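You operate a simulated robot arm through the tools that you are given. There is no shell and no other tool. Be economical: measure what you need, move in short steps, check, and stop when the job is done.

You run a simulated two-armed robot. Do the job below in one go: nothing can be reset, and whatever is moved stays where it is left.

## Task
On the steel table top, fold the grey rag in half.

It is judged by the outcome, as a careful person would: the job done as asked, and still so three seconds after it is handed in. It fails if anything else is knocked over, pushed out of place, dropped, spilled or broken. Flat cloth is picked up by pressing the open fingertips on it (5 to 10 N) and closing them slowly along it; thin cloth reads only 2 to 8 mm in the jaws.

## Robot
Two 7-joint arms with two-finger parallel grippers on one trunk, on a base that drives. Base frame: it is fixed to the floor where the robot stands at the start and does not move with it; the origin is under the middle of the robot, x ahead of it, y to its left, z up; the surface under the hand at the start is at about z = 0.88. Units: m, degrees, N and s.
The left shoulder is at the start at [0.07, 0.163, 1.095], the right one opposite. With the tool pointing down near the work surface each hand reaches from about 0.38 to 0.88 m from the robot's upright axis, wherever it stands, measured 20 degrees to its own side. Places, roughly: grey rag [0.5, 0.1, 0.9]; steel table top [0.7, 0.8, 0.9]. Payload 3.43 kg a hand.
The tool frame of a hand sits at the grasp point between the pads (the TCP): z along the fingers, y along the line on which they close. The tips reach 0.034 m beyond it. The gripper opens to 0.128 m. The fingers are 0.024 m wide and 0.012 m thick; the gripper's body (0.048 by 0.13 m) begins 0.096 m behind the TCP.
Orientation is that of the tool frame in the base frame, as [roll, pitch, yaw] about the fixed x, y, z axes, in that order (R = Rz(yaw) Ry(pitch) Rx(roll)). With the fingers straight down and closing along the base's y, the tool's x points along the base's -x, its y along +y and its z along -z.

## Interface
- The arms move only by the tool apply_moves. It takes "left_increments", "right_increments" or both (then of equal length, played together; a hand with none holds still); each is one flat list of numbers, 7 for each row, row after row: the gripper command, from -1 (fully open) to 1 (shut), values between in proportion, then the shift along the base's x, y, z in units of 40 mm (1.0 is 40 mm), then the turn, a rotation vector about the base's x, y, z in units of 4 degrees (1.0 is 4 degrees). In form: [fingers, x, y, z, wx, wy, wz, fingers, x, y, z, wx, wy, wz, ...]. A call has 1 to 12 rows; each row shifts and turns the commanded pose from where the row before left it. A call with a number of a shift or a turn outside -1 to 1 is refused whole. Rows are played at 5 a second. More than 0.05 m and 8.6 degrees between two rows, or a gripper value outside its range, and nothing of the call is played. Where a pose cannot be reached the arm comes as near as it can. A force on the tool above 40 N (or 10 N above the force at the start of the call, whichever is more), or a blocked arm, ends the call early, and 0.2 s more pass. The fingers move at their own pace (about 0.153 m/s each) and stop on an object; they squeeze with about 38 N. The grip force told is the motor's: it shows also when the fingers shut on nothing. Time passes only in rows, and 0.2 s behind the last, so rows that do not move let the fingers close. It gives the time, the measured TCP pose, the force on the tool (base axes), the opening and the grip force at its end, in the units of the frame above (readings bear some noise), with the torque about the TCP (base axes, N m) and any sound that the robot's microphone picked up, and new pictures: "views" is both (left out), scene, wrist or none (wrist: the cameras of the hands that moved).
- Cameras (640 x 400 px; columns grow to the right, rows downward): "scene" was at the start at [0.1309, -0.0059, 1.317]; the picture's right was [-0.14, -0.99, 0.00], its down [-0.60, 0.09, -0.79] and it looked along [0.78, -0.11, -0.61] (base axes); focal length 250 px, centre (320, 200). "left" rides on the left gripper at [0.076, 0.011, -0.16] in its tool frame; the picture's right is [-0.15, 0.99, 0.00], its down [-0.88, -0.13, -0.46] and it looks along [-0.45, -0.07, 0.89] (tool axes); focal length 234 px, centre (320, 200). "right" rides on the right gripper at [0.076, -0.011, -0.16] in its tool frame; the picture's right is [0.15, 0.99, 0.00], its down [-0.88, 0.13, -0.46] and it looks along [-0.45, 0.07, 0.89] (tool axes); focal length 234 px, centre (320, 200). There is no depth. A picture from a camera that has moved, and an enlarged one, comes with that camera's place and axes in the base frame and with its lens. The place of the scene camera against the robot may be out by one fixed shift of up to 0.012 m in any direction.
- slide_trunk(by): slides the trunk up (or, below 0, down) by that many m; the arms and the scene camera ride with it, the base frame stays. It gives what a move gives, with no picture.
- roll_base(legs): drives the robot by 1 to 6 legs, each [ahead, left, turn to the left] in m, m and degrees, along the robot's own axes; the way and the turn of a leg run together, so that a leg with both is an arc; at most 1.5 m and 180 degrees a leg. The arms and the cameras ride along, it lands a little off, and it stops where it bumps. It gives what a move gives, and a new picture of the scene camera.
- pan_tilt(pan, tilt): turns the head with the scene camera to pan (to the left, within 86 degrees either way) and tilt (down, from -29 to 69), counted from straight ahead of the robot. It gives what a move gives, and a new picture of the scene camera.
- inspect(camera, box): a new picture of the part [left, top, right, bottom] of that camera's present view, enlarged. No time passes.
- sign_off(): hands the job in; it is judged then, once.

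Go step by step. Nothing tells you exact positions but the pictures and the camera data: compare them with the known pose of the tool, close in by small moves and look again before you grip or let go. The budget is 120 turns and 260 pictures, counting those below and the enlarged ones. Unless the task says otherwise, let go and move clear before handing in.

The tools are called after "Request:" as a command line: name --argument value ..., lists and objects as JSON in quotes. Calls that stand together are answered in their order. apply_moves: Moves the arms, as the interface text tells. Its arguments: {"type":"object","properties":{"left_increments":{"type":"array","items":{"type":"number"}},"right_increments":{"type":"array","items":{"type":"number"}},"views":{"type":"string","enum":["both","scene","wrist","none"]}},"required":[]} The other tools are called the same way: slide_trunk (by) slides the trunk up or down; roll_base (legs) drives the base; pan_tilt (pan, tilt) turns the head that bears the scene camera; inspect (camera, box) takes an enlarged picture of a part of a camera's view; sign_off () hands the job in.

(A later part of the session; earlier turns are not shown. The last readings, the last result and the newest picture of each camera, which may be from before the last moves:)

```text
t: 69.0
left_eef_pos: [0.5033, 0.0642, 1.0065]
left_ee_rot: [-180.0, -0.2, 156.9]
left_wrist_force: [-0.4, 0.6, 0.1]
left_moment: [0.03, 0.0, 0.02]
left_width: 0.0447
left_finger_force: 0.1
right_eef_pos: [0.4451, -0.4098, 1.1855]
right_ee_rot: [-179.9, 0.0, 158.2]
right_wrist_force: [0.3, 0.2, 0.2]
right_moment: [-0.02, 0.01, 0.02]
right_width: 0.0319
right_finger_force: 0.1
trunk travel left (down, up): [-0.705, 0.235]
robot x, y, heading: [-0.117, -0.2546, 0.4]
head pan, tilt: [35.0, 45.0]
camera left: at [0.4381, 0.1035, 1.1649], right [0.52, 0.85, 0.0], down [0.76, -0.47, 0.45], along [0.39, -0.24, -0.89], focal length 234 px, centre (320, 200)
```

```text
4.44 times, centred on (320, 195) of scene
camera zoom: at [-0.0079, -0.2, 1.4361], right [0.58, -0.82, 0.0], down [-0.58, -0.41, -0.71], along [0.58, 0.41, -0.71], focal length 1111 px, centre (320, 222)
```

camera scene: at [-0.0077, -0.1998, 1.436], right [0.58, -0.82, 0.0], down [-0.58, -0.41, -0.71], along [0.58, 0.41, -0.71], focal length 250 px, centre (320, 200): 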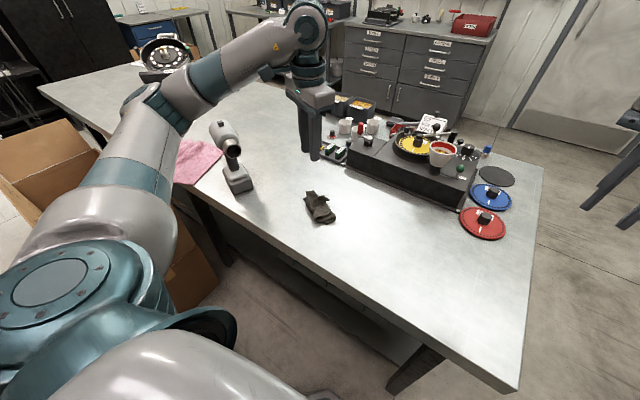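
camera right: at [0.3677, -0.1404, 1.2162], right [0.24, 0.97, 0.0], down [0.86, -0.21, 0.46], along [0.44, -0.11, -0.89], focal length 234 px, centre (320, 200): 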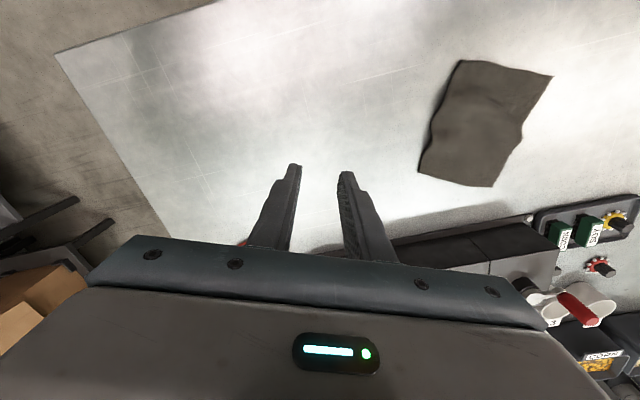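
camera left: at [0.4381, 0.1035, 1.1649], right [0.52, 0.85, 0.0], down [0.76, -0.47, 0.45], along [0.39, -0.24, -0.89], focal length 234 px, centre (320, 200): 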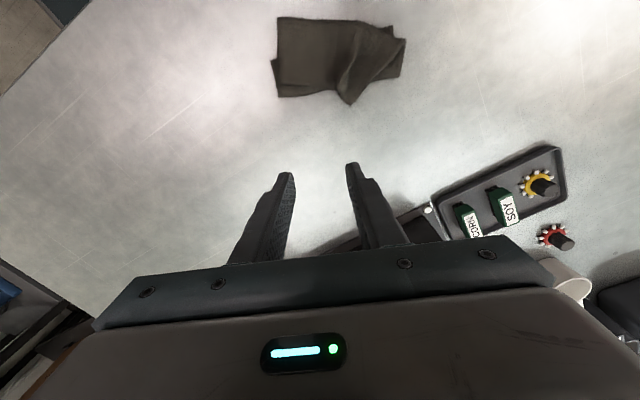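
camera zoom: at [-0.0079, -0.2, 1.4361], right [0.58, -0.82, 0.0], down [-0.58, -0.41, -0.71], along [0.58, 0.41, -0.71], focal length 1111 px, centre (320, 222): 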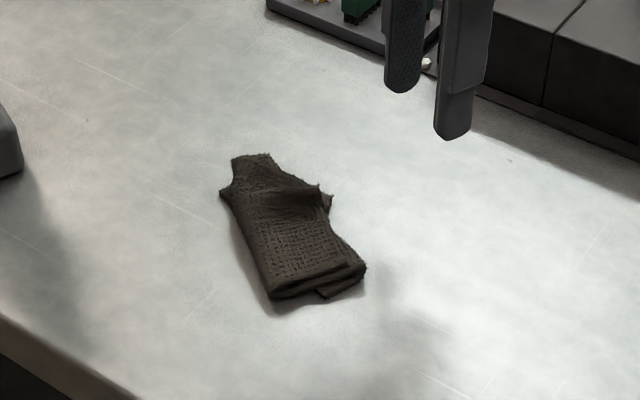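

The far-left corner now seems to show two stacked edges on the side away from the robot. I need to see the layers clearly, so I'll zoom in tightly.

Request:
inspect --camera "scene" --box '[312, 178, 362, 222]'

Request:
inspect --camera "left" --box '[265, 5, 345, 110]'

Request:
inspect --camera "left" --box '[325, 10, 415, 110]'

```text
9.09 times, centred on (337, 200) of scene
camera zoom: at [-0.0079, -0.2, 1.4361], right [0.58, -0.82, 0.0], down [-0.58, -0.41, -0.71], along [0.58, 0.41, -0.71], focal length 2273 px, centre (166, 200)
```

zoom: 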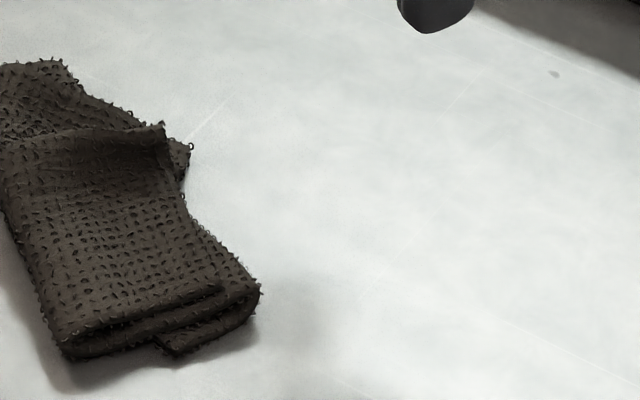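

```text
3.81 times, centred on (305, 58) of left
camera zoom: at [0.4381, 0.1035, 1.1649], right [0.52, 0.85, 0.0], down [0.76, -0.47, 0.45], along [0.39, -0.24, -0.89], focal length 892 px, centre (377, 743)
```

zoom: 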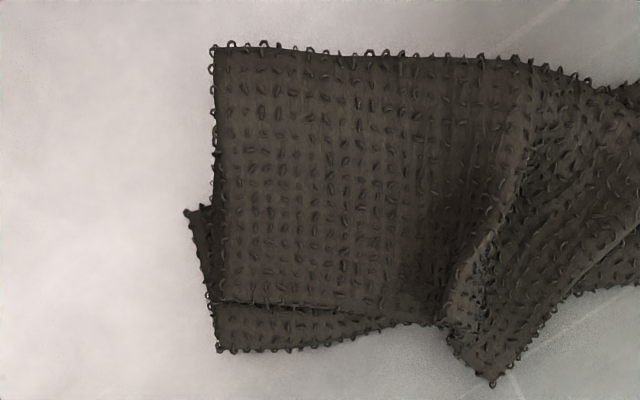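

```text
4.00 times, centred on (370, 60) of left
camera zoom: at [0.4381, 0.1035, 1.1649], right [0.52, 0.85, 0.0], down [0.76, -0.47, 0.45], along [0.39, -0.24, -0.89], focal length 937 px, centre (120, 760)
```

zoom: 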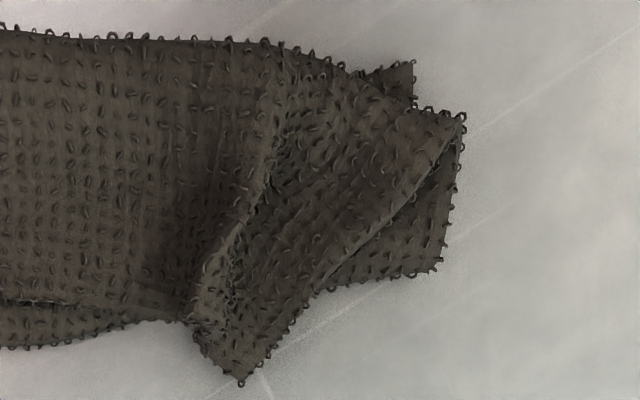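

The picture now makes sense: the rag lies in a Z (layers of about 0.035, 0.067 and 0.053 m), so it isn't a proper half fold. I'll take the standing gather of the far edge, pull it back out to unfold the rag, then refold with a lower path.

Request:
apply_moves --left_increments '[0.3, -0.45, 0.66, 0, 0, 0, 0, 0.3, -0.43, 0.66, 0, 0, 0, 0, 0.3, 0, 0, -0.8, 0, 0, 0, 0.3, 0, 0, -0.7, 0, 0, 0, 0.3, 0, 0, 0, 0, 0, 0]' --views "wrist"

Request:
inspect --camera "left" --box '[220, 70, 420, 200]'

Request:
inspect --camera "scene" --box '[270, 150, 370, 240]'

```text
t: 70.2
left_eef_pos: [0.4655, 0.1183, 0.9466]
left_ee_rot: [179.9, -0.1, 157.0]
left_wrist_force: [-0.5, -0.3, -0.2]
left_moment: [-0.01, -0.02, 0.02]
left_width: 0.0448
left_finger_force: 0.1
right_eef_pos: [0.4453, -0.4092, 1.1864]
right_ee_rot: [-179.9, -0.1, 158.2]
right_wrist_force: [-0.9, 0.4, -1.1]
right_moment: [0.01, -0.02, 0.06]
right_width: 0.0319
right_finger_force: 0.0
trunk travel left (down, up): [-0.705, 0.235]
robot x, y, heading: [-0.1189, -0.2503, 0.2]
head pan, tilt: [35.0, 45.0]
camera left: at [0.4004, 0.1567, 1.1053], right [0.52, 0.85, 0.0], down [0.76, -0.47, 0.45], along [0.39, -0.24, -0.89], focal length 234 px, centre (320, 200)
```

left: 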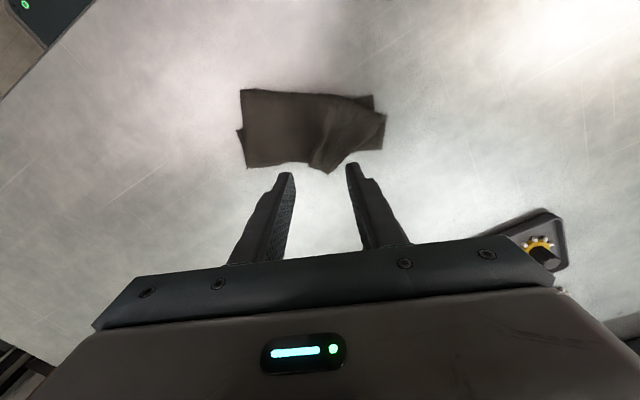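

```text
3.08 times, centred on (320, 135) of left
camera zoom: at [0.4004, 0.1567, 1.1053], right [0.52, 0.85, 0.0], down [0.76, -0.47, 0.45], along [0.39, -0.24, -0.89], focal length 720 px, centre (320, 400)
```

zoom: 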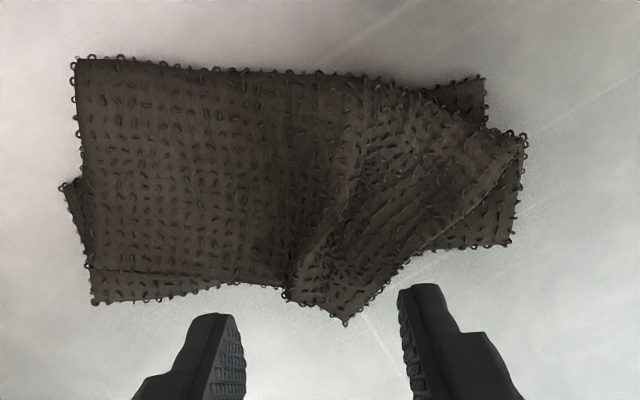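

```text
4.44 times, centred on (320, 195) of scene
camera zoom: at [-0.008, -0.2, 1.4361], right [0.58, -0.82, 0.0], down [-0.58, -0.41, -0.71], along [0.58, 0.41, -0.71], focal length 1111 px, centre (320, 222)
```

zoom: 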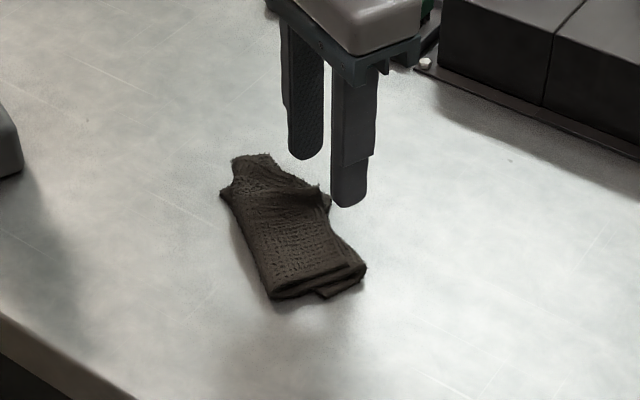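

Request:
apply_moves --left_increments '[0.3, -0.23, 0.24, 0, 0, 0, 0, 0.3, 0, 0, -0.25, 0, 0, 0, 0.3, 0, 0, -0.17, 0, 0, 0, 0.5, 0, 0, 0, 0, 0, 0, 0.6, 0, 0, 0, 0, 0, 0, 0.7, 0, 0, 0, 0, 0, 0, 0.8, 0, 0, 0, 0, 0, 0, 0.9, 0, 0, 0, 0, 0, 0, 1, 0, 0, 0, 0, 0, 0, 1, 0, 0, 0, 0, 0, 0]' --views "wrist"

Request:
inspect --camera "left" --box '[220, 70, 420, 200]'

```text
t: 72.3
left_eef_pos: [0.4574, 0.1277, 0.9286]
left_ee_rot: [179.9, -0.1, 157.0]
left_wrist_force: [0.1, -0.4, -0.2]
left_moment: [0.05, 0.0, -0.03]
left_width: 0.0046
left_finger_force: 37.5
right_eef_pos: [0.445, -0.4103, 1.1872]
right_ee_rot: [180.0, 0.0, 158.1]
right_wrist_force: [-0.6, 0.8, -0.7]
right_moment: [0.03, 0.01, 0.02]
right_width: 0.0316
right_finger_force: 0.1
trunk travel left (down, up): [-0.705, 0.235]
robot x, y, heading: [-0.1172, -0.2511, 0.4]
head pan, tilt: [35.0, 45.0]
camera left: at [0.3925, 0.1665, 1.0872], right [0.52, 0.85, 0.0], down [0.76, -0.47, 0.45], along [0.39, -0.24, -0.89], focal length 234 px, centre (320, 200)
```

left: 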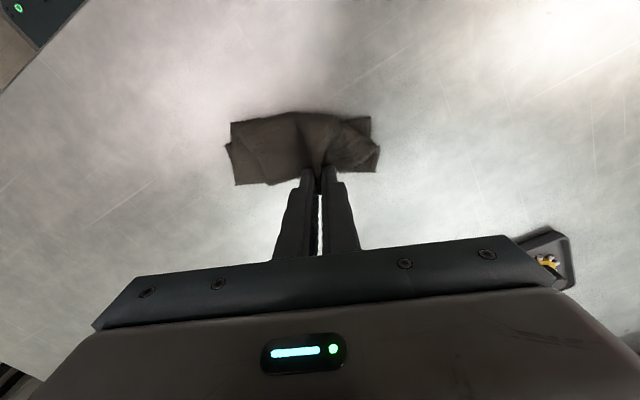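

```text
3.08 times, centred on (320, 135) of left
camera zoom: at [0.3925, 0.1665, 1.0872], right [0.52, 0.85, 0.0], down [0.76, -0.47, 0.45], along [0.39, -0.24, -0.89], focal length 720 px, centre (320, 400)
```

zoom: 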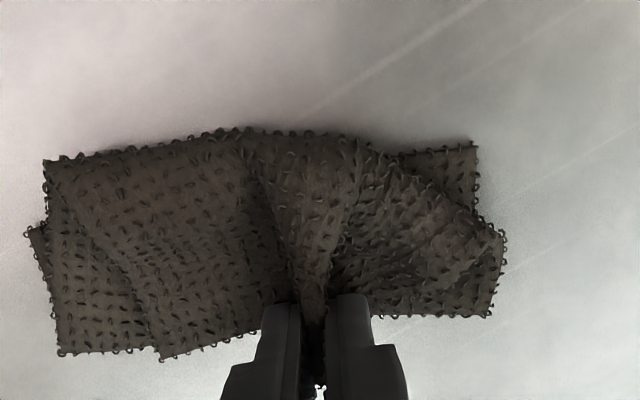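

The far hem is held (4.6 mm) with the lower layer separate. I'll lift and draw it back away from the robot to open the rag.

Request:
apply_moves --left_increments '[1, 0, 0, 0.6, 0, 0, 0, 1, 0.1, -0.05, 0.6, 0, 0, 0, 1, 0.4, -0.17, 0.2, 0, 0, 0, 1, 0.46, -0.2, 0, 0, 0, 0, 1, 0.46, -0.2, -0.2, 0, 0, 0, 1, 0.46, -0.2, -0.3, 0, 0, 0, 1, 0, 0, 0, 0, 0, 0]' --views "both"

Request:
inspect --camera "scene" --box '[270, 150, 390, 250]'

```text
t: 74.0
left_eef_pos: [0.5332, 0.0941, 0.9652]
left_ee_rot: [-179.9, -0.1, 156.9]
left_wrist_force: [0.1, -0.8, 0.5]
left_moment: [0.06, -0.02, 0.02]
left_width: 0.0046
left_finger_force: 38.0
right_eef_pos: [0.4435, -0.4098, 1.1867]
right_ee_rot: [180.0, 0.0, 158.2]
right_wrist_force: [-0.2, -0.5, 0.5]
right_moment: [-0.02, -0.01, 0.01]
right_width: 0.0319
right_finger_force: 0.0
trunk travel left (down, up): [-0.705, 0.235]
robot x, y, heading: [-0.1198, -0.2504, 0.3]
head pan, tilt: [35.0, 45.0]
camera scene: at [-0.0084, -0.1995, 1.4361], right [0.58, -0.82, 0.0], down [-0.58, -0.41, -0.71], along [0.58, 0.41, -0.71], focal length 250 px, centre (320, 200)
camera left: at [0.4675, 0.1337, 1.1239], right [0.52, 0.85, 0.0], down [0.76, -0.47, 0.45], along [0.39, -0.24, -0.89], focal length 234 px, centre (320, 200)
```

scene: 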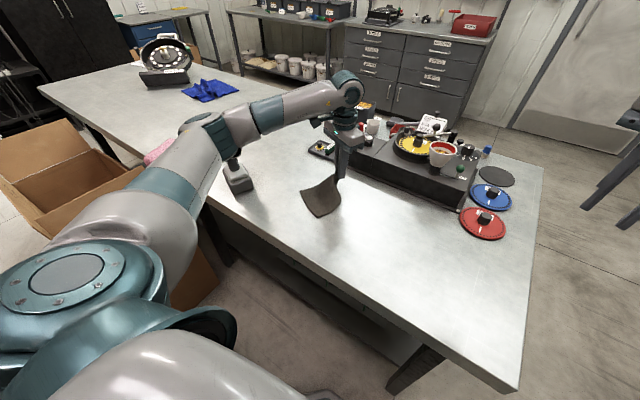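
left: 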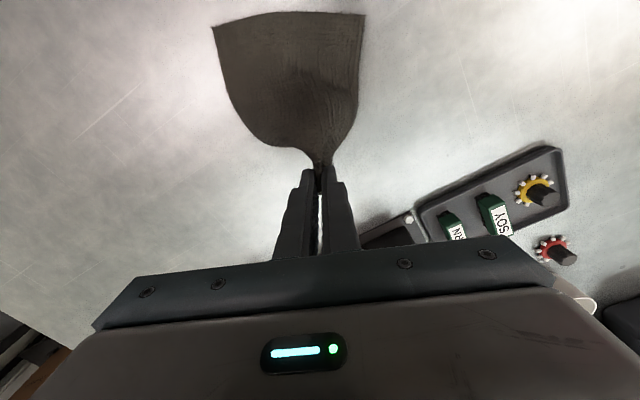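

```text
4.00 times, centred on (330, 200) of scene
camera zoom: at [-0.0084, -0.1995, 1.4361], right [0.58, -0.82, 0.0], down [-0.58, -0.41, -0.71], along [0.58, 0.41, -0.71], focal length 1000 px, centre (280, 200)
```

zoom: 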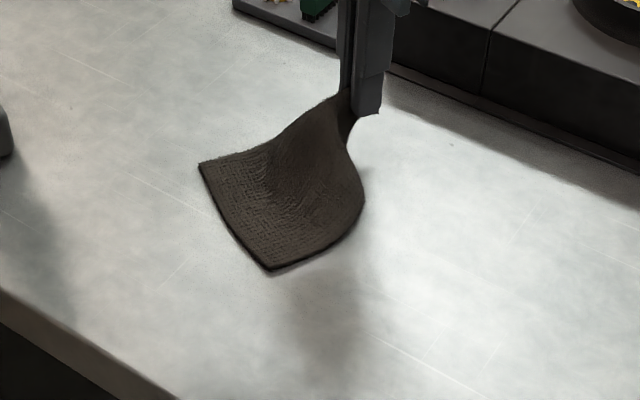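

The rag is fully open again, held near the middle of its far edge; its near edge runs D(0.447, 0.188) to C(0.388, 0.078). I'll lay it nearly flat, then refold along a low path so that the crease falls at the middle.

Request:
apply_moves --left_increments '[1, 0.22, -0.12, -0.4, 0, 0, 0, 1, 0.21, -0.1, -0.5, 0, 0, 0, 1, 0, 0, 0, 0, 0, 0, 1, -0.49, 0.263, 0.42, -0.49, -0.92, 0, 1, -0.6, 0.32, 0.1, -0.49, -0.92, 0, 1, -0.6, 0.32, -0.15, -0.49, -0.92, 0, 1, 0, 0, 0, 0, 0, 0]' --views "both"

Request:
inspect --camera "scene" --box '[270, 150, 390, 250]'

Request:
inspect --camera "left" --box '[210, 40, 430, 200]'

```text
t: 75.5
left_eef_pos: [0.4825, 0.1222, 0.9442]
left_ee_rot: [-178.9, 12.2, 157.0]
left_wrist_force: [0.2, -0.2, 0.1]
left_moment: [0.05, 0.01, 0.04]
left_width: 0.0045
left_finger_force: 38.0
right_eef_pos: [0.4464, -0.4103, 1.1876]
right_ee_rot: [180.0, -0.1, 158.2]
right_wrist_force: [0.5, 0.8, 0.2]
right_moment: [0.01, 0.01, 0.03]
right_width: 0.0322
right_finger_force: 0.1
trunk travel left (down, up): [-0.705, 0.235]
robot x, y, heading: [-0.12, -0.2537, 0.1]
head pan, tilt: [35.0, 45.0]
camera scene: at [-0.0069, -0.2005, 1.436], right [0.58, -0.82, 0.0], down [-0.58, -0.41, -0.71], along [0.58, 0.41, -0.71], focal length 250 px, centre (320, 200)
camera left: at [0.3895, 0.1759, 1.0813], right [0.52, 0.85, 0.01], down [0.65, -0.41, 0.63], along [0.55, -0.32, -0.77], focal length 234 px, centre (320, 200)
```

scene: 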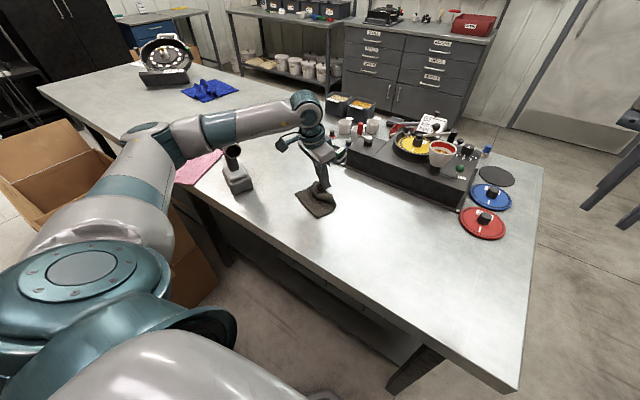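
left: 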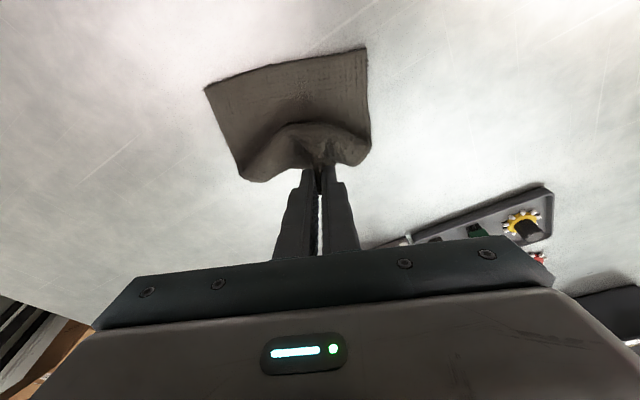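

```text
4.00 times, centred on (330, 200) of scene
camera zoom: at [-0.0069, -0.2005, 1.436], right [0.58, -0.82, 0.0], down [-0.58, -0.41, -0.71], along [0.58, 0.41, -0.71], focal length 1000 px, centre (280, 200)
```

zoom: 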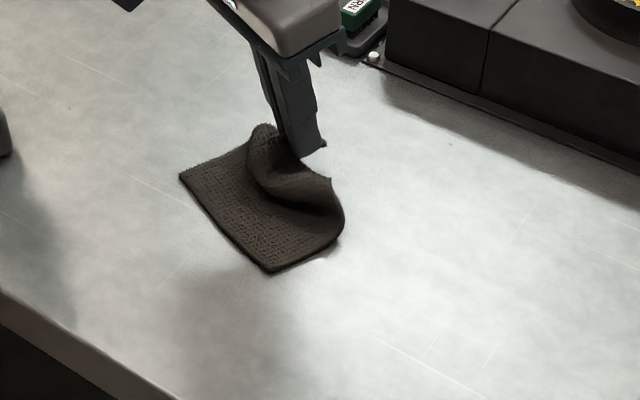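

```text
2.50 times, centred on (320, 120) of left
camera zoom: at [0.3895, 0.1759, 1.0813], right [0.52, 0.85, 0.01], down [0.65, -0.41, 0.63], along [0.55, -0.32, -0.77], focal length 585 px, centre (320, 400)
```

zoom: 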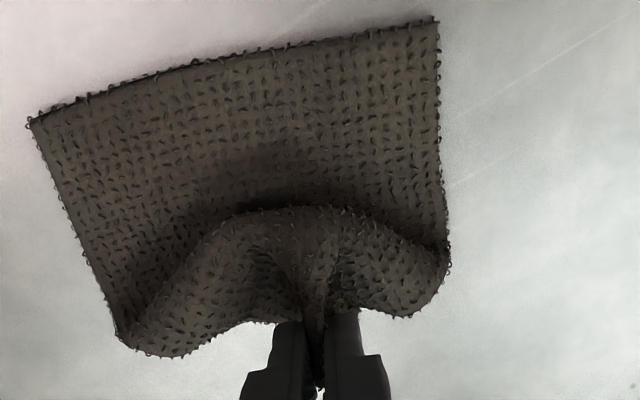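

The loop bulges toward the robot because there is slack. I'll raise the hem until the upper half hangs taut above the crease line, then bring it down toward the robot on an arc of about 66 mm radius.

Request:
apply_moves --left_increments '[1, 0, 0, 0.475, 0, 0, 0, 1, 0, 0, 0.475, 0, 0, 0, 1, 0, 0, 0, 0, 0, 0]' --views "wrist"

Request:
inspect --camera "scene" --box '[270, 150, 390, 250]'

Request:
inspect --camera "left" --box '[210, 40, 430, 200]'

```text
t: 76.3
left_eef_pos: [0.4808, 0.1221, 0.9817]
left_ee_rot: [-178.9, 12.3, 156.9]
left_wrist_force: [-0.3, 0.6, 0.1]
left_moment: [0.05, -0.01, -0.06]
left_width: 0.0044
left_finger_force: 37.5
right_eef_pos: [0.4453, -0.4095, 1.1868]
right_ee_rot: [-180.0, 0.0, 158.2]
right_wrist_force: [-0.1, -0.3, -0.9]
right_moment: [-0.04, 0.02, -0.03]
right_width: 0.0322
right_finger_force: 0.1
trunk travel left (down, up): [-0.705, 0.235]
robot x, y, heading: [-0.1219, -0.2542, 0.0]
head pan, tilt: [35.0, 45.0]
camera left: at [0.3881, 0.176, 1.1197], right [0.52, 0.85, 0.01], down [0.66, -0.41, 0.63], along [0.55, -0.32, -0.77], focal length 234 px, centre (320, 200)
```

left: 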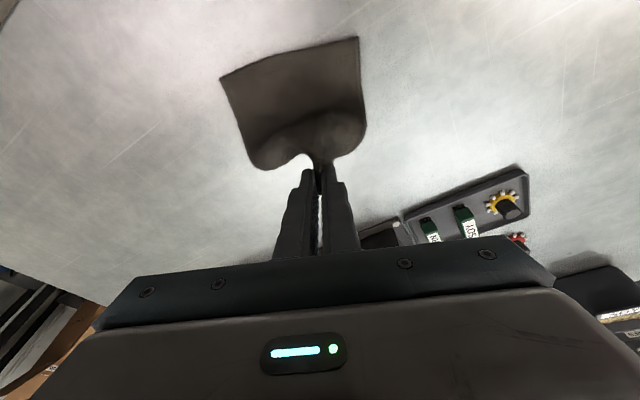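

```text
4.00 times, centred on (330, 200) of scene
camera zoom: at [-0.0078, -0.1994, 1.4361], right [0.58, -0.82, 0.0], down [-0.58, -0.41, -0.71], along [0.58, 0.41, -0.71], focal length 1000 px, centre (280, 200)
```

zoom: 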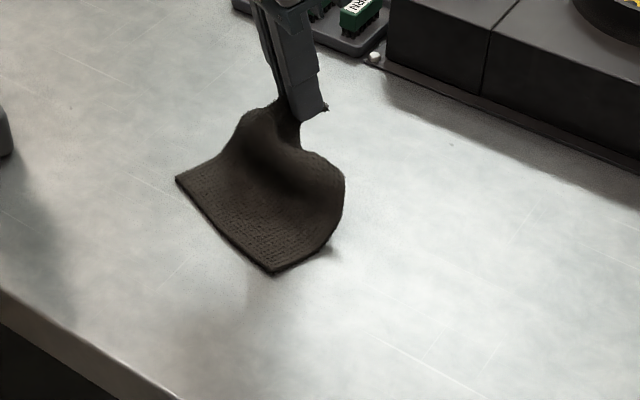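

```text
2.50 times, centred on (320, 120) of left
camera zoom: at [0.3881, 0.176, 1.1197], right [0.52, 0.85, 0.01], down [0.66, -0.41, 0.63], along [0.55, -0.32, -0.77], focal length 585 px, centre (320, 400)
```

zoom: 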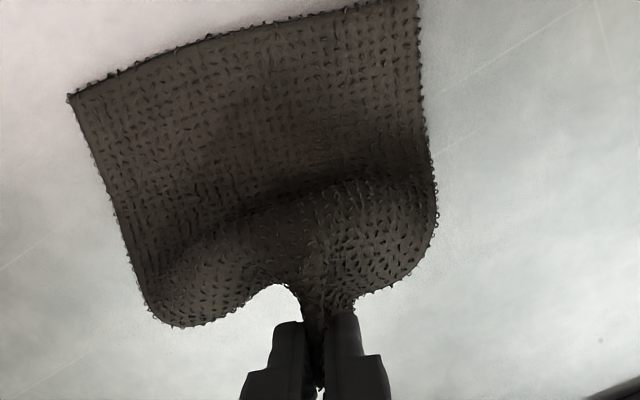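

There is still slack. I'll go back out to draw the upper half taut, then swing at constant radius about the crease line.

Request:
apply_moves --left_increments '[1, 0.5, -0.17, -0.1, 0, 0, 0, 1, 0.5, -0.17, -0.35, 0, 0, 0, 1, 0.24, -0.08, -0.08, 0, 0, 0, 1, -0.1, 0.03, 0.1, 0, 0, 0, 1, -0.34, 0.12, 0.3, 0, 0, 0, 1, -0.35, 0.12, 0.2, 0, 0, 0, 1, -0.4, 0.14, 0.13, 0, 0, 0, 1, 0, 0, 0, 0, 0, 0]' --views "wrist"

Request:
inspect --camera "scene" --box '[270, 150, 390, 250]'

Request:
inspect --camera "left" --box '[210, 40, 430, 200]'

```text
t: 78.2
left_eef_pos: [0.4851, 0.1223, 0.9898]
left_ee_rot: [-178.9, 12.2, 157.0]
left_wrist_force: [0.5, -0.4, -0.4]
left_moment: [0.05, -0.01, -0.01]
left_width: 0.0047
left_finger_force: 38.4
right_eef_pos: [0.4456, -0.4099, 1.1869]
right_ee_rot: [180.0, 0.1, 158.1]
right_wrist_force: [-0.2, -0.8, 0.3]
right_moment: [0.01, 0.01, -0.02]
right_width: 0.0318
right_finger_force: 0.1
trunk travel left (down, up): [-0.705, 0.235]
robot x, y, heading: [-0.1193, -0.2526, 0.2]
head pan, tilt: [35.0, 45.0]
camera left: at [0.3908, 0.1765, 1.128], right [0.52, 0.85, 0.01], down [0.66, -0.41, 0.63], along [0.55, -0.32, -0.77], focal length 234 px, centre (320, 200)
```

left: 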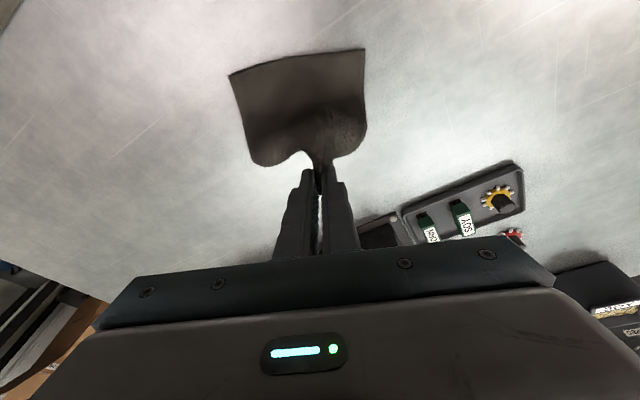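

```text
4.00 times, centred on (330, 200) of scene
camera zoom: at [-0.0073, -0.2, 1.436], right [0.58, -0.82, 0.0], down [-0.58, -0.41, -0.71], along [0.58, 0.41, -0.71], focal length 1000 px, centre (280, 200)
```

zoom: 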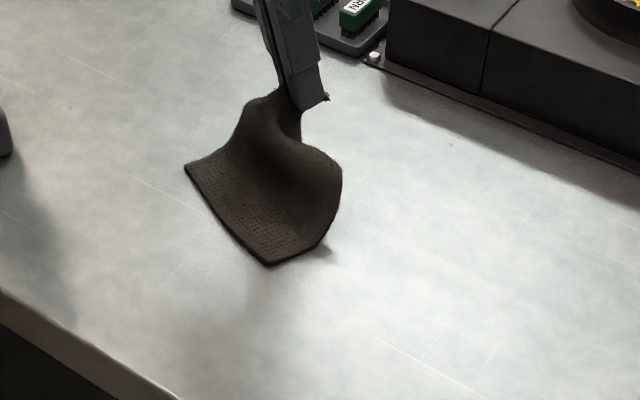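

```text
2.50 times, centred on (320, 120) of left
camera zoom: at [0.3908, 0.1765, 1.128], right [0.52, 0.85, 0.01], down [0.66, -0.41, 0.63], along [0.55, -0.32, -0.77], focal length 585 px, centre (320, 400)
```

zoom: 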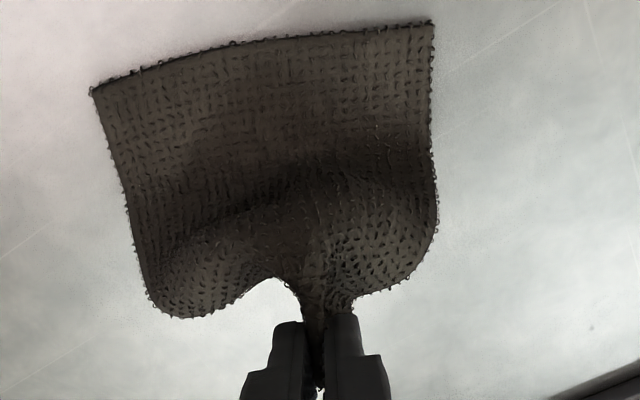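

The upper half now rises straight from near the middle line, taut. I'll swing it over toward the robot.

Request:
apply_moves --left_increments '[1, -0.35, 0.135, -0.08, -0.18, -0.46, 0, 1, -0.35, 0.135, -0.13, -0.18, -0.46, 0, 1, -0.28, 0.105, -0.15, -0.18, -0.46, 0, 1, -0.28, 0.105, -0.18, -0.18, -0.46, 0, 1, -0.21, 0.08, -0.22, -0.18, -0.46, 0, 1, -0.21, 0.08, -0.25, -0.18, -0.46, 0, 1, 0, 0, 0, 0, 0, 0]' --views "wrist"

Request:
inspect --camera "scene" --box '[270, 150, 390, 250]'

Request:
inspect --camera "left" --box '[210, 40, 430, 200]'

```text
t: 79.8
left_eef_pos: [0.4175, 0.1475, 0.9492]
left_ee_rot: [-179.3, 24.2, 156.9]
left_wrist_force: [-0.1, 0.2, 0.9]
left_moment: [0.0, -0.01, 0.0]
left_width: 0.0044
left_finger_force: 38.1
right_eef_pos: [0.4449, -0.4099, 1.188]
right_ee_rot: [-180.0, 0.0, 158.2]
right_wrist_force: [-0.5, 0.5, -0.1]
right_moment: [0.0, 0.0, -0.01]
right_width: 0.0321
right_finger_force: 0.1
trunk travel left (down, up): [-0.705, 0.235]
robot x, y, heading: [-0.1176, -0.2526, 0.2]
head pan, tilt: [35.0, 45.0]
camera left: at [0.2995, 0.2113, 1.0617], right [0.52, 0.86, 0.05], down [0.52, -0.36, 0.78], along [0.68, -0.38, -0.63], focal length 234 px, centre (320, 200)
```

left: 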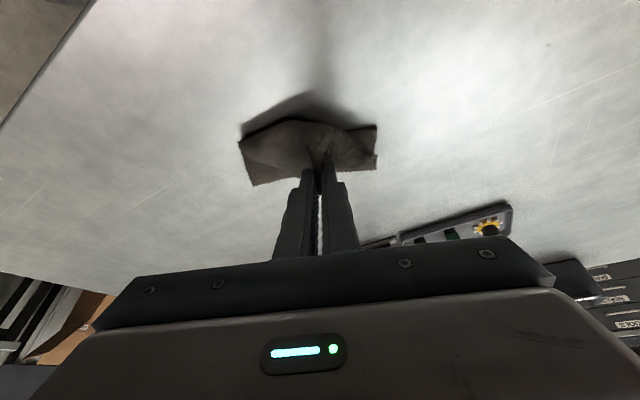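

```text
4.00 times, centred on (330, 200) of scene
camera zoom: at [-0.0074, -0.1999, 1.436], right [0.58, -0.82, 0.0], down [-0.58, -0.41, -0.71], along [0.58, 0.41, -0.71], focal length 1000 px, centre (280, 200)
```

zoom: 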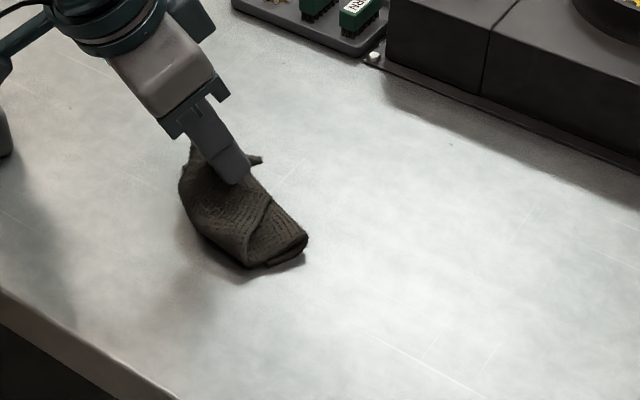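

```text
2.50 times, centred on (320, 120) of left
camera zoom: at [0.2995, 0.2113, 1.0617], right [0.52, 0.86, 0.05], down [0.52, -0.36, 0.78], along [0.68, -0.38, -0.63], focal length 585 px, centre (320, 400)
```

zoom: 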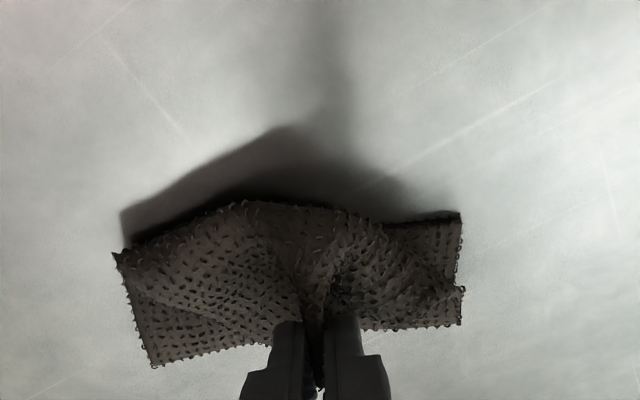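

The grip holds the hem facing away, so the cloth can't turn over with this finger orientation. I'll lay the rag open again, then fold the other way: pinch the right side edge across the hem (closing sideways, which suits this hand yaw) and fold it to the left.

Request:
apply_moves --left_increments '[1, 0.2, -0.08, 0.8, 0.36, 0.93, 0, 1, 0.7, -0.27, 0.3, 0.36, 0.93, 0, 1, 0.75, -0.29, 0, 0.36, 0.93, 0, 1, 0.75, -0.29, -0.3, 0.36, 0.93, 0, 1, 0.7, -0.27, -0.7, 0.36, 0.93, 0, 1, 0.46, -0.16, -0.7, 0.36, 0.93, 0, 1, 0, 0, 0, 0, 0, 0]' --views "wrist"

Request:
inspect --camera "scene" --box '[270, 150, 390, 250]'

```text
t: 81.3
left_eef_pos: [0.5605, 0.0921, 0.9252]
left_ee_rot: [-178.5, 0.3, 157.2]
left_wrist_force: [0.7, -0.1, -0.2]
left_moment: [0.05, -0.03, 0.03]
left_width: 0.0046
left_finger_force: 38.0
right_eef_pos: [0.4436, -0.4097, 1.1867]
right_ee_rot: [180.0, 0.0, 158.2]
right_wrist_force: [-0.6, -0.6, -0.4]
right_moment: [0.0, -0.02, 0.01]
right_width: 0.0321
right_finger_force: 0.0
trunk travel left (down, up): [-0.705, 0.235]
robot x, y, heading: [-0.1164, -0.254, 0.1]
head pan, tilt: [35.0, 45.0]
camera left: at [0.4967, 0.1342, 1.083], right [0.52, 0.85, -0.02], down [0.76, -0.45, 0.46], along [0.38, -0.26, -0.89], focal length 234 px, centre (320, 200)
```

left: 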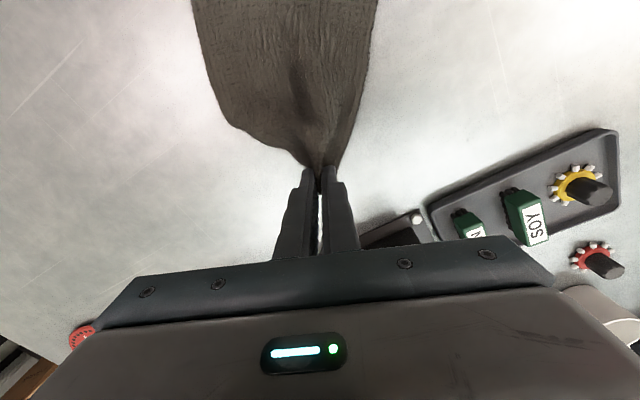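

```text
4.00 times, centred on (330, 200) of scene
camera zoom: at [-0.0086, -0.1993, 1.4362], right [0.58, -0.82, 0.0], down [-0.58, -0.41, -0.71], along [0.58, 0.41, -0.71], focal length 1000 px, centre (280, 200)
```

zoom: 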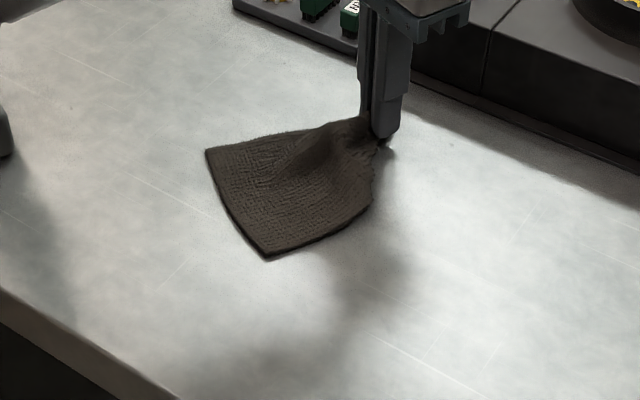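

It is flat again. I'll lower to the table, open the fingers to spread the gather, and look.

Request:
apply_moves --left_increments '[1, 0, 0, -0.15, 0, 0, 0, 0.8, 0, 0, 0, 0, 0, 0, 0.6, 0, 0, 0, 0, 0, 0, 0.4, 0, 0, 0, 0, 0, 0, 0.2, 0, 0, 0, 0, 0, 0, 0.1, 0, 0, 0, 0, 0, 0, 0.1, 0, 0, 0.8, 0, 0, 0, 0.1, -0.7, 0.3, 0.8, 0, 0, 0, 0.1, -0.3, 0.15, 0.9, 0, 0, 0, 0.1, 0, 0, 0.6, 0, 0, 0, 0.1, 0, 0, 0, 0, 0, 0]' --views "wrist"

Request:
inspect --camera "scene" --box '[270, 130, 400, 250]'

```text
t: 83.8
left_eef_pos: [0.5196, 0.1122, 1.0429]
left_ee_rot: [-178.5, 0.1, 157.0]
left_wrist_force: [0.1, -0.3, -0.8]
left_moment: [0.0, -0.02, -0.03]
left_width: 0.0576
left_finger_force: 0.1
right_eef_pos: [0.4451, -0.4083, 1.1866]
right_ee_rot: [180.0, 0.0, 158.1]
right_wrist_force: [0.0, -0.1, 1.2]
right_moment: [-0.04, 0.0, -0.01]
right_width: 0.032
right_finger_force: 0.1
trunk travel left (down, up): [-0.705, 0.235]
robot x, y, heading: [-0.1204, -0.2567, 0.2]
head pan, tilt: [35.0, 45.0]
camera left: at [0.4551, 0.1553, 1.2012], right [0.52, 0.85, -0.03], down [0.76, -0.45, 0.46], along [0.38, -0.26, -0.89], focal length 234 px, centre (320, 200)
```

left: 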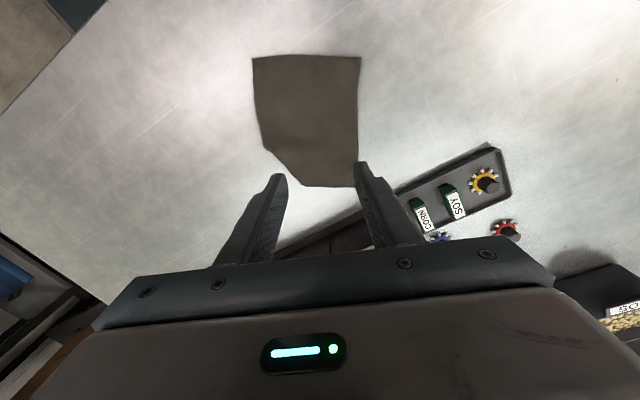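

```text
3.33 times, centred on (335, 190) of scene
camera zoom: at [-0.008, -0.1991, 1.4361], right [0.58, -0.82, 0.0], down [-0.58, -0.41, -0.71], along [0.58, 0.41, -0.71], focal length 834 px, centre (270, 233)
```

zoom: 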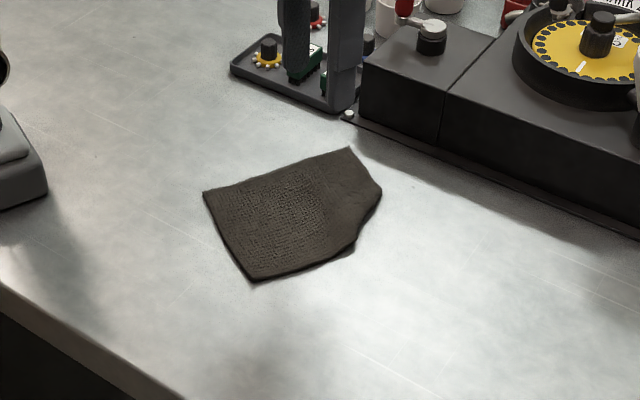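

The rag is flat again, but corner B is tucked under along a diagonal crease from about (0.56, 0.061) to (0.481, 0.036). I'll turn the hand across that crease to pinch and lift it so the corner can drop out.

Request:
apply_moves --left_increments '[0.5, 0, -0.15, 0, 0.1, 0, 1, 0.5, 0, -0.15, 0, 0.1, 0, 1, 0.5, 0, -0.15, 0, 0.1, 0, 1, 0.5, 0, -0.15, 0, 0, 0, 1, 0.5, 0, -0.15, 0, 0, 0, 1, 0.5, 0, -0.15, 0, 0, 0, 1, 0.5, 0, -0.15, 0, 0, 0, 1, 0.5, 0, -0.15, 0, 0, 0, 1, 0.5, 0, -0.1, 0, 0, 0, 1, 0.5, -0.06, -0.05, 0, 0, 0, 1, 0.5, 0, 0, 0, 0, 0, 0.75, 0.5, 0, 0, 0, 0, 0, 0]' --views "wrist"

```text
t: 86.3
left_eef_pos: [0.5173, 0.0576, 1.0425]
left_ee_rot: [-179.7, -0.2, -159.9]
left_wrist_force: [0.3, -0.4, -0.5]
left_moment: [0.01, 0.01, 0.01]
left_width: 0.0321
left_finger_force: 0.0
right_eef_pos: [0.4454, -0.4098, 1.1866]
right_ee_rot: [-180.0, 0.0, 158.2]
right_wrist_force: [0.7, 1.2, 0.7]
right_moment: [0.02, 0.05, 0.05]
right_width: 0.0318
right_finger_force: 0.1
trunk travel left (down, up): [-0.705, 0.235]
robot x, y, heading: [-0.1204, -0.2552, 0.4]
head pan, tilt: [35.0, 45.0]
camera left: at [0.4422, 0.0421, 1.201], right [-0.2, 0.98, -0.01], down [0.87, 0.18, 0.45], along [0.45, 0.09, -0.89], focal length 234 px, centre (320, 200)
```

left: 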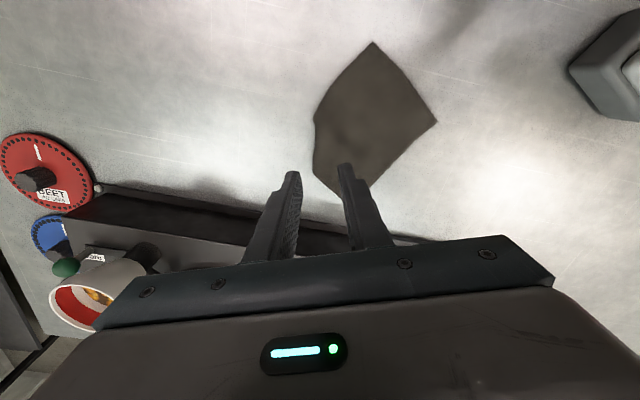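

The fingers straddle the crease as planned. I'll lower to light contact and close slowly.

Request:
apply_moves --left_increments '[0.5, 0, 0, -1, 0, 0, 0, 0.5, 0, 0, -1, 0, 0, 0, 0.5, 0, 0, -0.8, 0, 0, 0, 0.5, 0, 0, -0.25, 0, 0, 0, 0.5, 0, 0, -0.1, 0, 0, 0, 0.5, 0, 0, 0, 0, 0, 0]' --views "none"

```text
t: 87.8
left_eef_pos: [0.5163, 0.0576, 0.9187]
left_ee_rot: [-179.6, 0.1, -159.9]
left_wrist_force: [1.7, 0.8, 13.8]
left_moment: [0.27, -0.06, -0.02]
left_width: 0.0319
left_finger_force: 0.1
right_eef_pos: [0.4444, -0.4103, 1.1889]
right_ee_rot: [179.9, 0.0, 158.2]
right_wrist_force: [-0.3, -0.4, 0.0]
right_moment: [-0.01, -0.03, -0.01]
right_width: 0.0321
right_finger_force: 0.1
trunk travel left (down, up): [-0.705, 0.235]
robot x, y, heading: [-0.1184, -0.2545, 0.3]
head pan, tilt: [35.0, 45.0]
```

Request:
apply_moves --left_increments '[0.5, 0, 0, 0.03, 0, 0, 0, 0.58, 0, 0, 0, 0, 0, 0, 0.66, 0, 0, 0, 0, 0, 0, 0.74, 0, 0, 0, 0, 0, 0, 0.82, 0, 0, 0, 0, 0, 0, 0.9, 0, 0, 0, 0, 0, 0, 1, 0, 0, 0, 0, 0, 0, 1, 0, 0, 0, 0, 0, 0, 1, 0, 0, 0.5, 0, 0, 0, 1, 0, 0, 0.5, 0, 0, 0, 1, 0, 0, 0, 0, 0, 0]' --views "wrist"

Request:
inspect --camera "scene" --box '[270, 130, 400, 250]'

Request:
inspect --camera "left" --box '[230, 30, 450, 200]'

```text
t: 90.2
left_eef_pos: [0.5156, 0.0594, 0.9556]
left_ee_rot: [-179.8, -0.1, -159.9]
left_wrist_force: [-0.8, 0.6, 0.1]
left_moment: [-0.02, 0.0, 0.02]
left_width: 0.0041
left_finger_force: 38.1
right_eef_pos: [0.4453, -0.4094, 1.1869]
right_ee_rot: [180.0, 0.0, 158.3]
right_wrist_force: [0.7, 1.4, 0.2]
right_moment: [-0.03, 0.02, -0.02]
right_width: 0.0318
right_finger_force: 0.1
trunk travel left (down, up): [-0.705, 0.235]
robot x, y, heading: [-0.1131, -0.2518, 0.2]
head pan, tilt: [35.0, 45.0]
camera left: at [0.4419, 0.0425, 1.1151], right [-0.2, 0.98, -0.01], down [0.87, 0.18, 0.45], along [0.45, 0.09, -0.89], focal length 234 px, centre (320, 200)
```

left: 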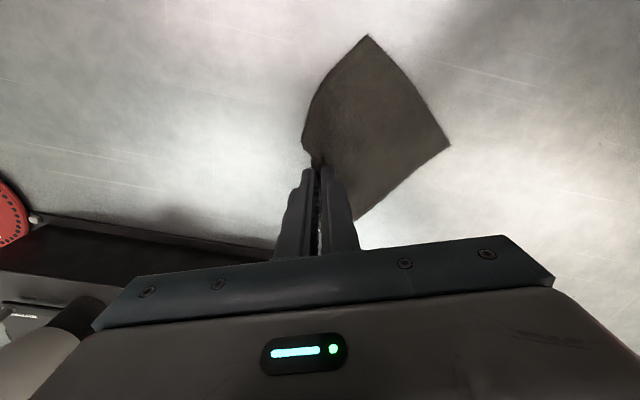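

```text
3.33 times, centred on (335, 190) of scene
camera zoom: at [-0.0071, -0.1995, 1.436], right [0.58, -0.82, 0.0], down [-0.58, -0.41, -0.71], along [0.58, 0.41, -0.71], focal length 834 px, centre (270, 233)
```

zoom: 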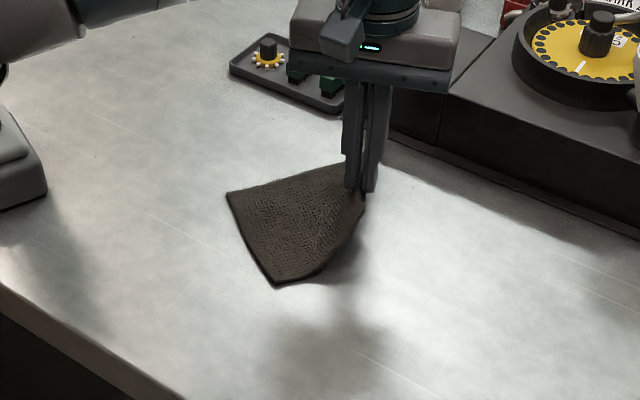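

```text
2.35 times, centred on (340, 115) of left
camera zoom: at [0.4419, 0.0425, 1.1151], right [-0.2, 0.98, -0.01], down [0.87, 0.18, 0.45], along [0.45, 0.09, -0.89], focal length 551 px, centre (273, 400)
```

zoom: 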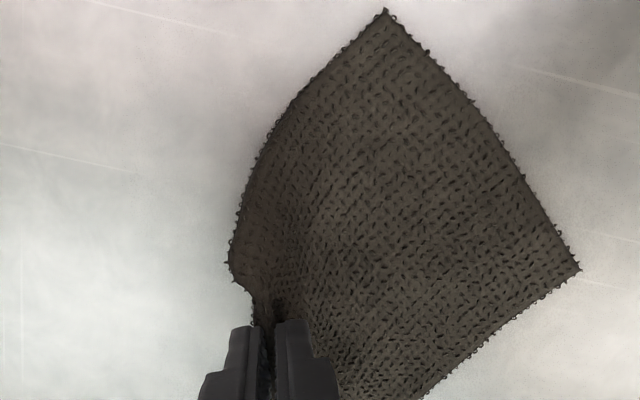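

Request:
apply_moves --left_increments '[1, 0, 0, 0.9, 0, 0, 0, 1, 0, 0, 0.6, 0, 0, 0, 1, 0, 0, 0, 0, 0, 0]' --views "none"

Request:
inspect --camera "scene" --box '[290, 130, 390, 230]'

Request:
inspect --camera "left" --box '[230, 30, 450, 200]'

```text
t: 91.0
left_eef_pos: [0.5176, 0.0588, 1.0185]
left_ee_rot: [-179.6, -0.1, -159.9]
left_wrist_force: [0.1, 0.6, -0.2]
left_moment: [0.03, -0.03, -0.01]
left_width: 0.004
left_finger_force: 38.3
right_eef_pos: [0.4451, -0.4102, 1.1866]
right_ee_rot: [-180.0, 0.0, 158.2]
right_wrist_force: [-0.6, 0.4, 0.5]
right_moment: [-0.02, -0.01, 0.0]
right_width: 0.0318
right_finger_force: 0.1
trunk travel left (down, up): [-0.705, 0.235]
robot x, y, heading: [-0.1168, -0.2541, 0.5]
head pan, tilt: [35.0, 45.0]
```

```text
4.00 times, centred on (340, 180) of scene
camera zoom: at [-0.0077, -0.1995, 1.436], right [0.58, -0.82, 0.0], down [-0.58, -0.41, -0.71], along [0.58, 0.41, -0.71], focal length 1000 px, centre (240, 280)
```

zoom: 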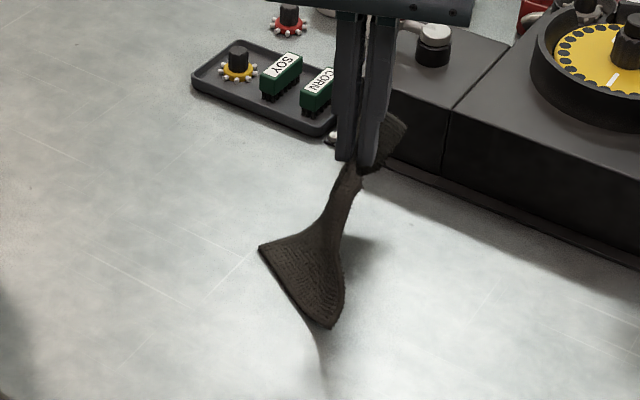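

```text
2.35 times, centred on (340, 115) of left
camera zoom: at [0.4437, 0.0431, 1.1768], right [-0.2, 0.98, -0.01], down [0.87, 0.18, 0.45], along [0.45, 0.09, -0.89], focal length 551 px, centre (273, 400)
```

zoom: 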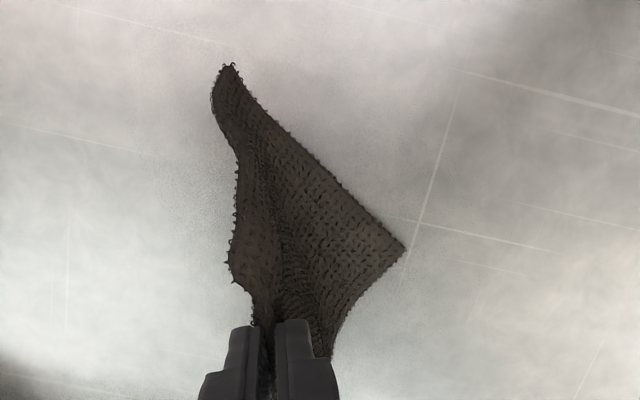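

The rag hangs from the grip and corner B now sticks out freely on the outer side. I'll move outward to stretch it, then lower straight down.

Request:
apply_moves --left_increments '[1, 0.2, -0.5, -0.2, 0, 0, 0, 1, 0.2, -0.6, -0.3, 0, 0, 0, 1, 0.2, -0.5, -0.3, 0, 0, 0, 1, 0.1, -0.3, -0.3, 0, 0, 0, 1, 0, 0, 0, 0, 0, 0]' --views "none"

Request:
inspect --camera "scene" --box '[300, 120, 430, 240]'

Request:
inspect --camera "left" --box '[230, 30, 450, 200]'

```text
t: 92.2
left_eef_pos: [0.5434, -0.0189, 0.9729]
left_ee_rot: [-179.6, -0.2, -159.8]
left_wrist_force: [0.0, -0.5, -0.2]
left_moment: [0.02, 0.0, 0.02]
left_width: 0.0042
left_finger_force: 38.4
right_eef_pos: [0.4454, -0.4096, 1.1879]
right_ee_rot: [179.9, 0.0, 158.2]
right_wrist_force: [-0.2, 0.6, 0.3]
right_moment: [-0.04, 0.03, -0.03]
right_width: 0.0319
right_finger_force: 0.1
trunk travel left (down, up): [-0.705, 0.235]
robot x, y, heading: [-0.1163, -0.2563, 0.1]
head pan, tilt: [35.0, 45.0]
```

```text
3.33 times, centred on (365, 180) of scene
camera zoom: at [-0.0081, -0.1994, 1.4361], right [0.58, -0.82, 0.0], down [-0.58, -0.41, -0.71], along [0.58, 0.41, -0.71], focal length 834 px, centre (170, 267)
```

zoom: 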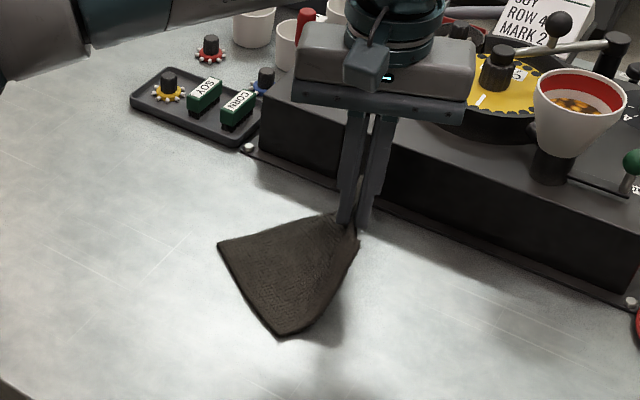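

```text
2.35 times, centred on (340, 115) of left
camera zoom: at [0.4693, -0.0342, 1.1321], right [-0.2, 0.98, -0.01], down [0.87, 0.18, 0.45], along [0.45, 0.09, -0.89], focal length 551 px, centre (273, 400)
```

zoom: 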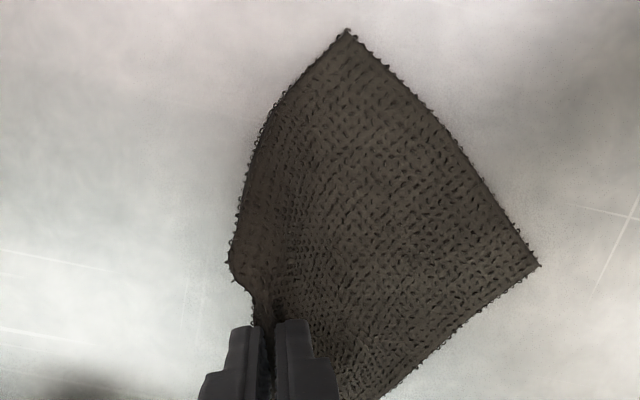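

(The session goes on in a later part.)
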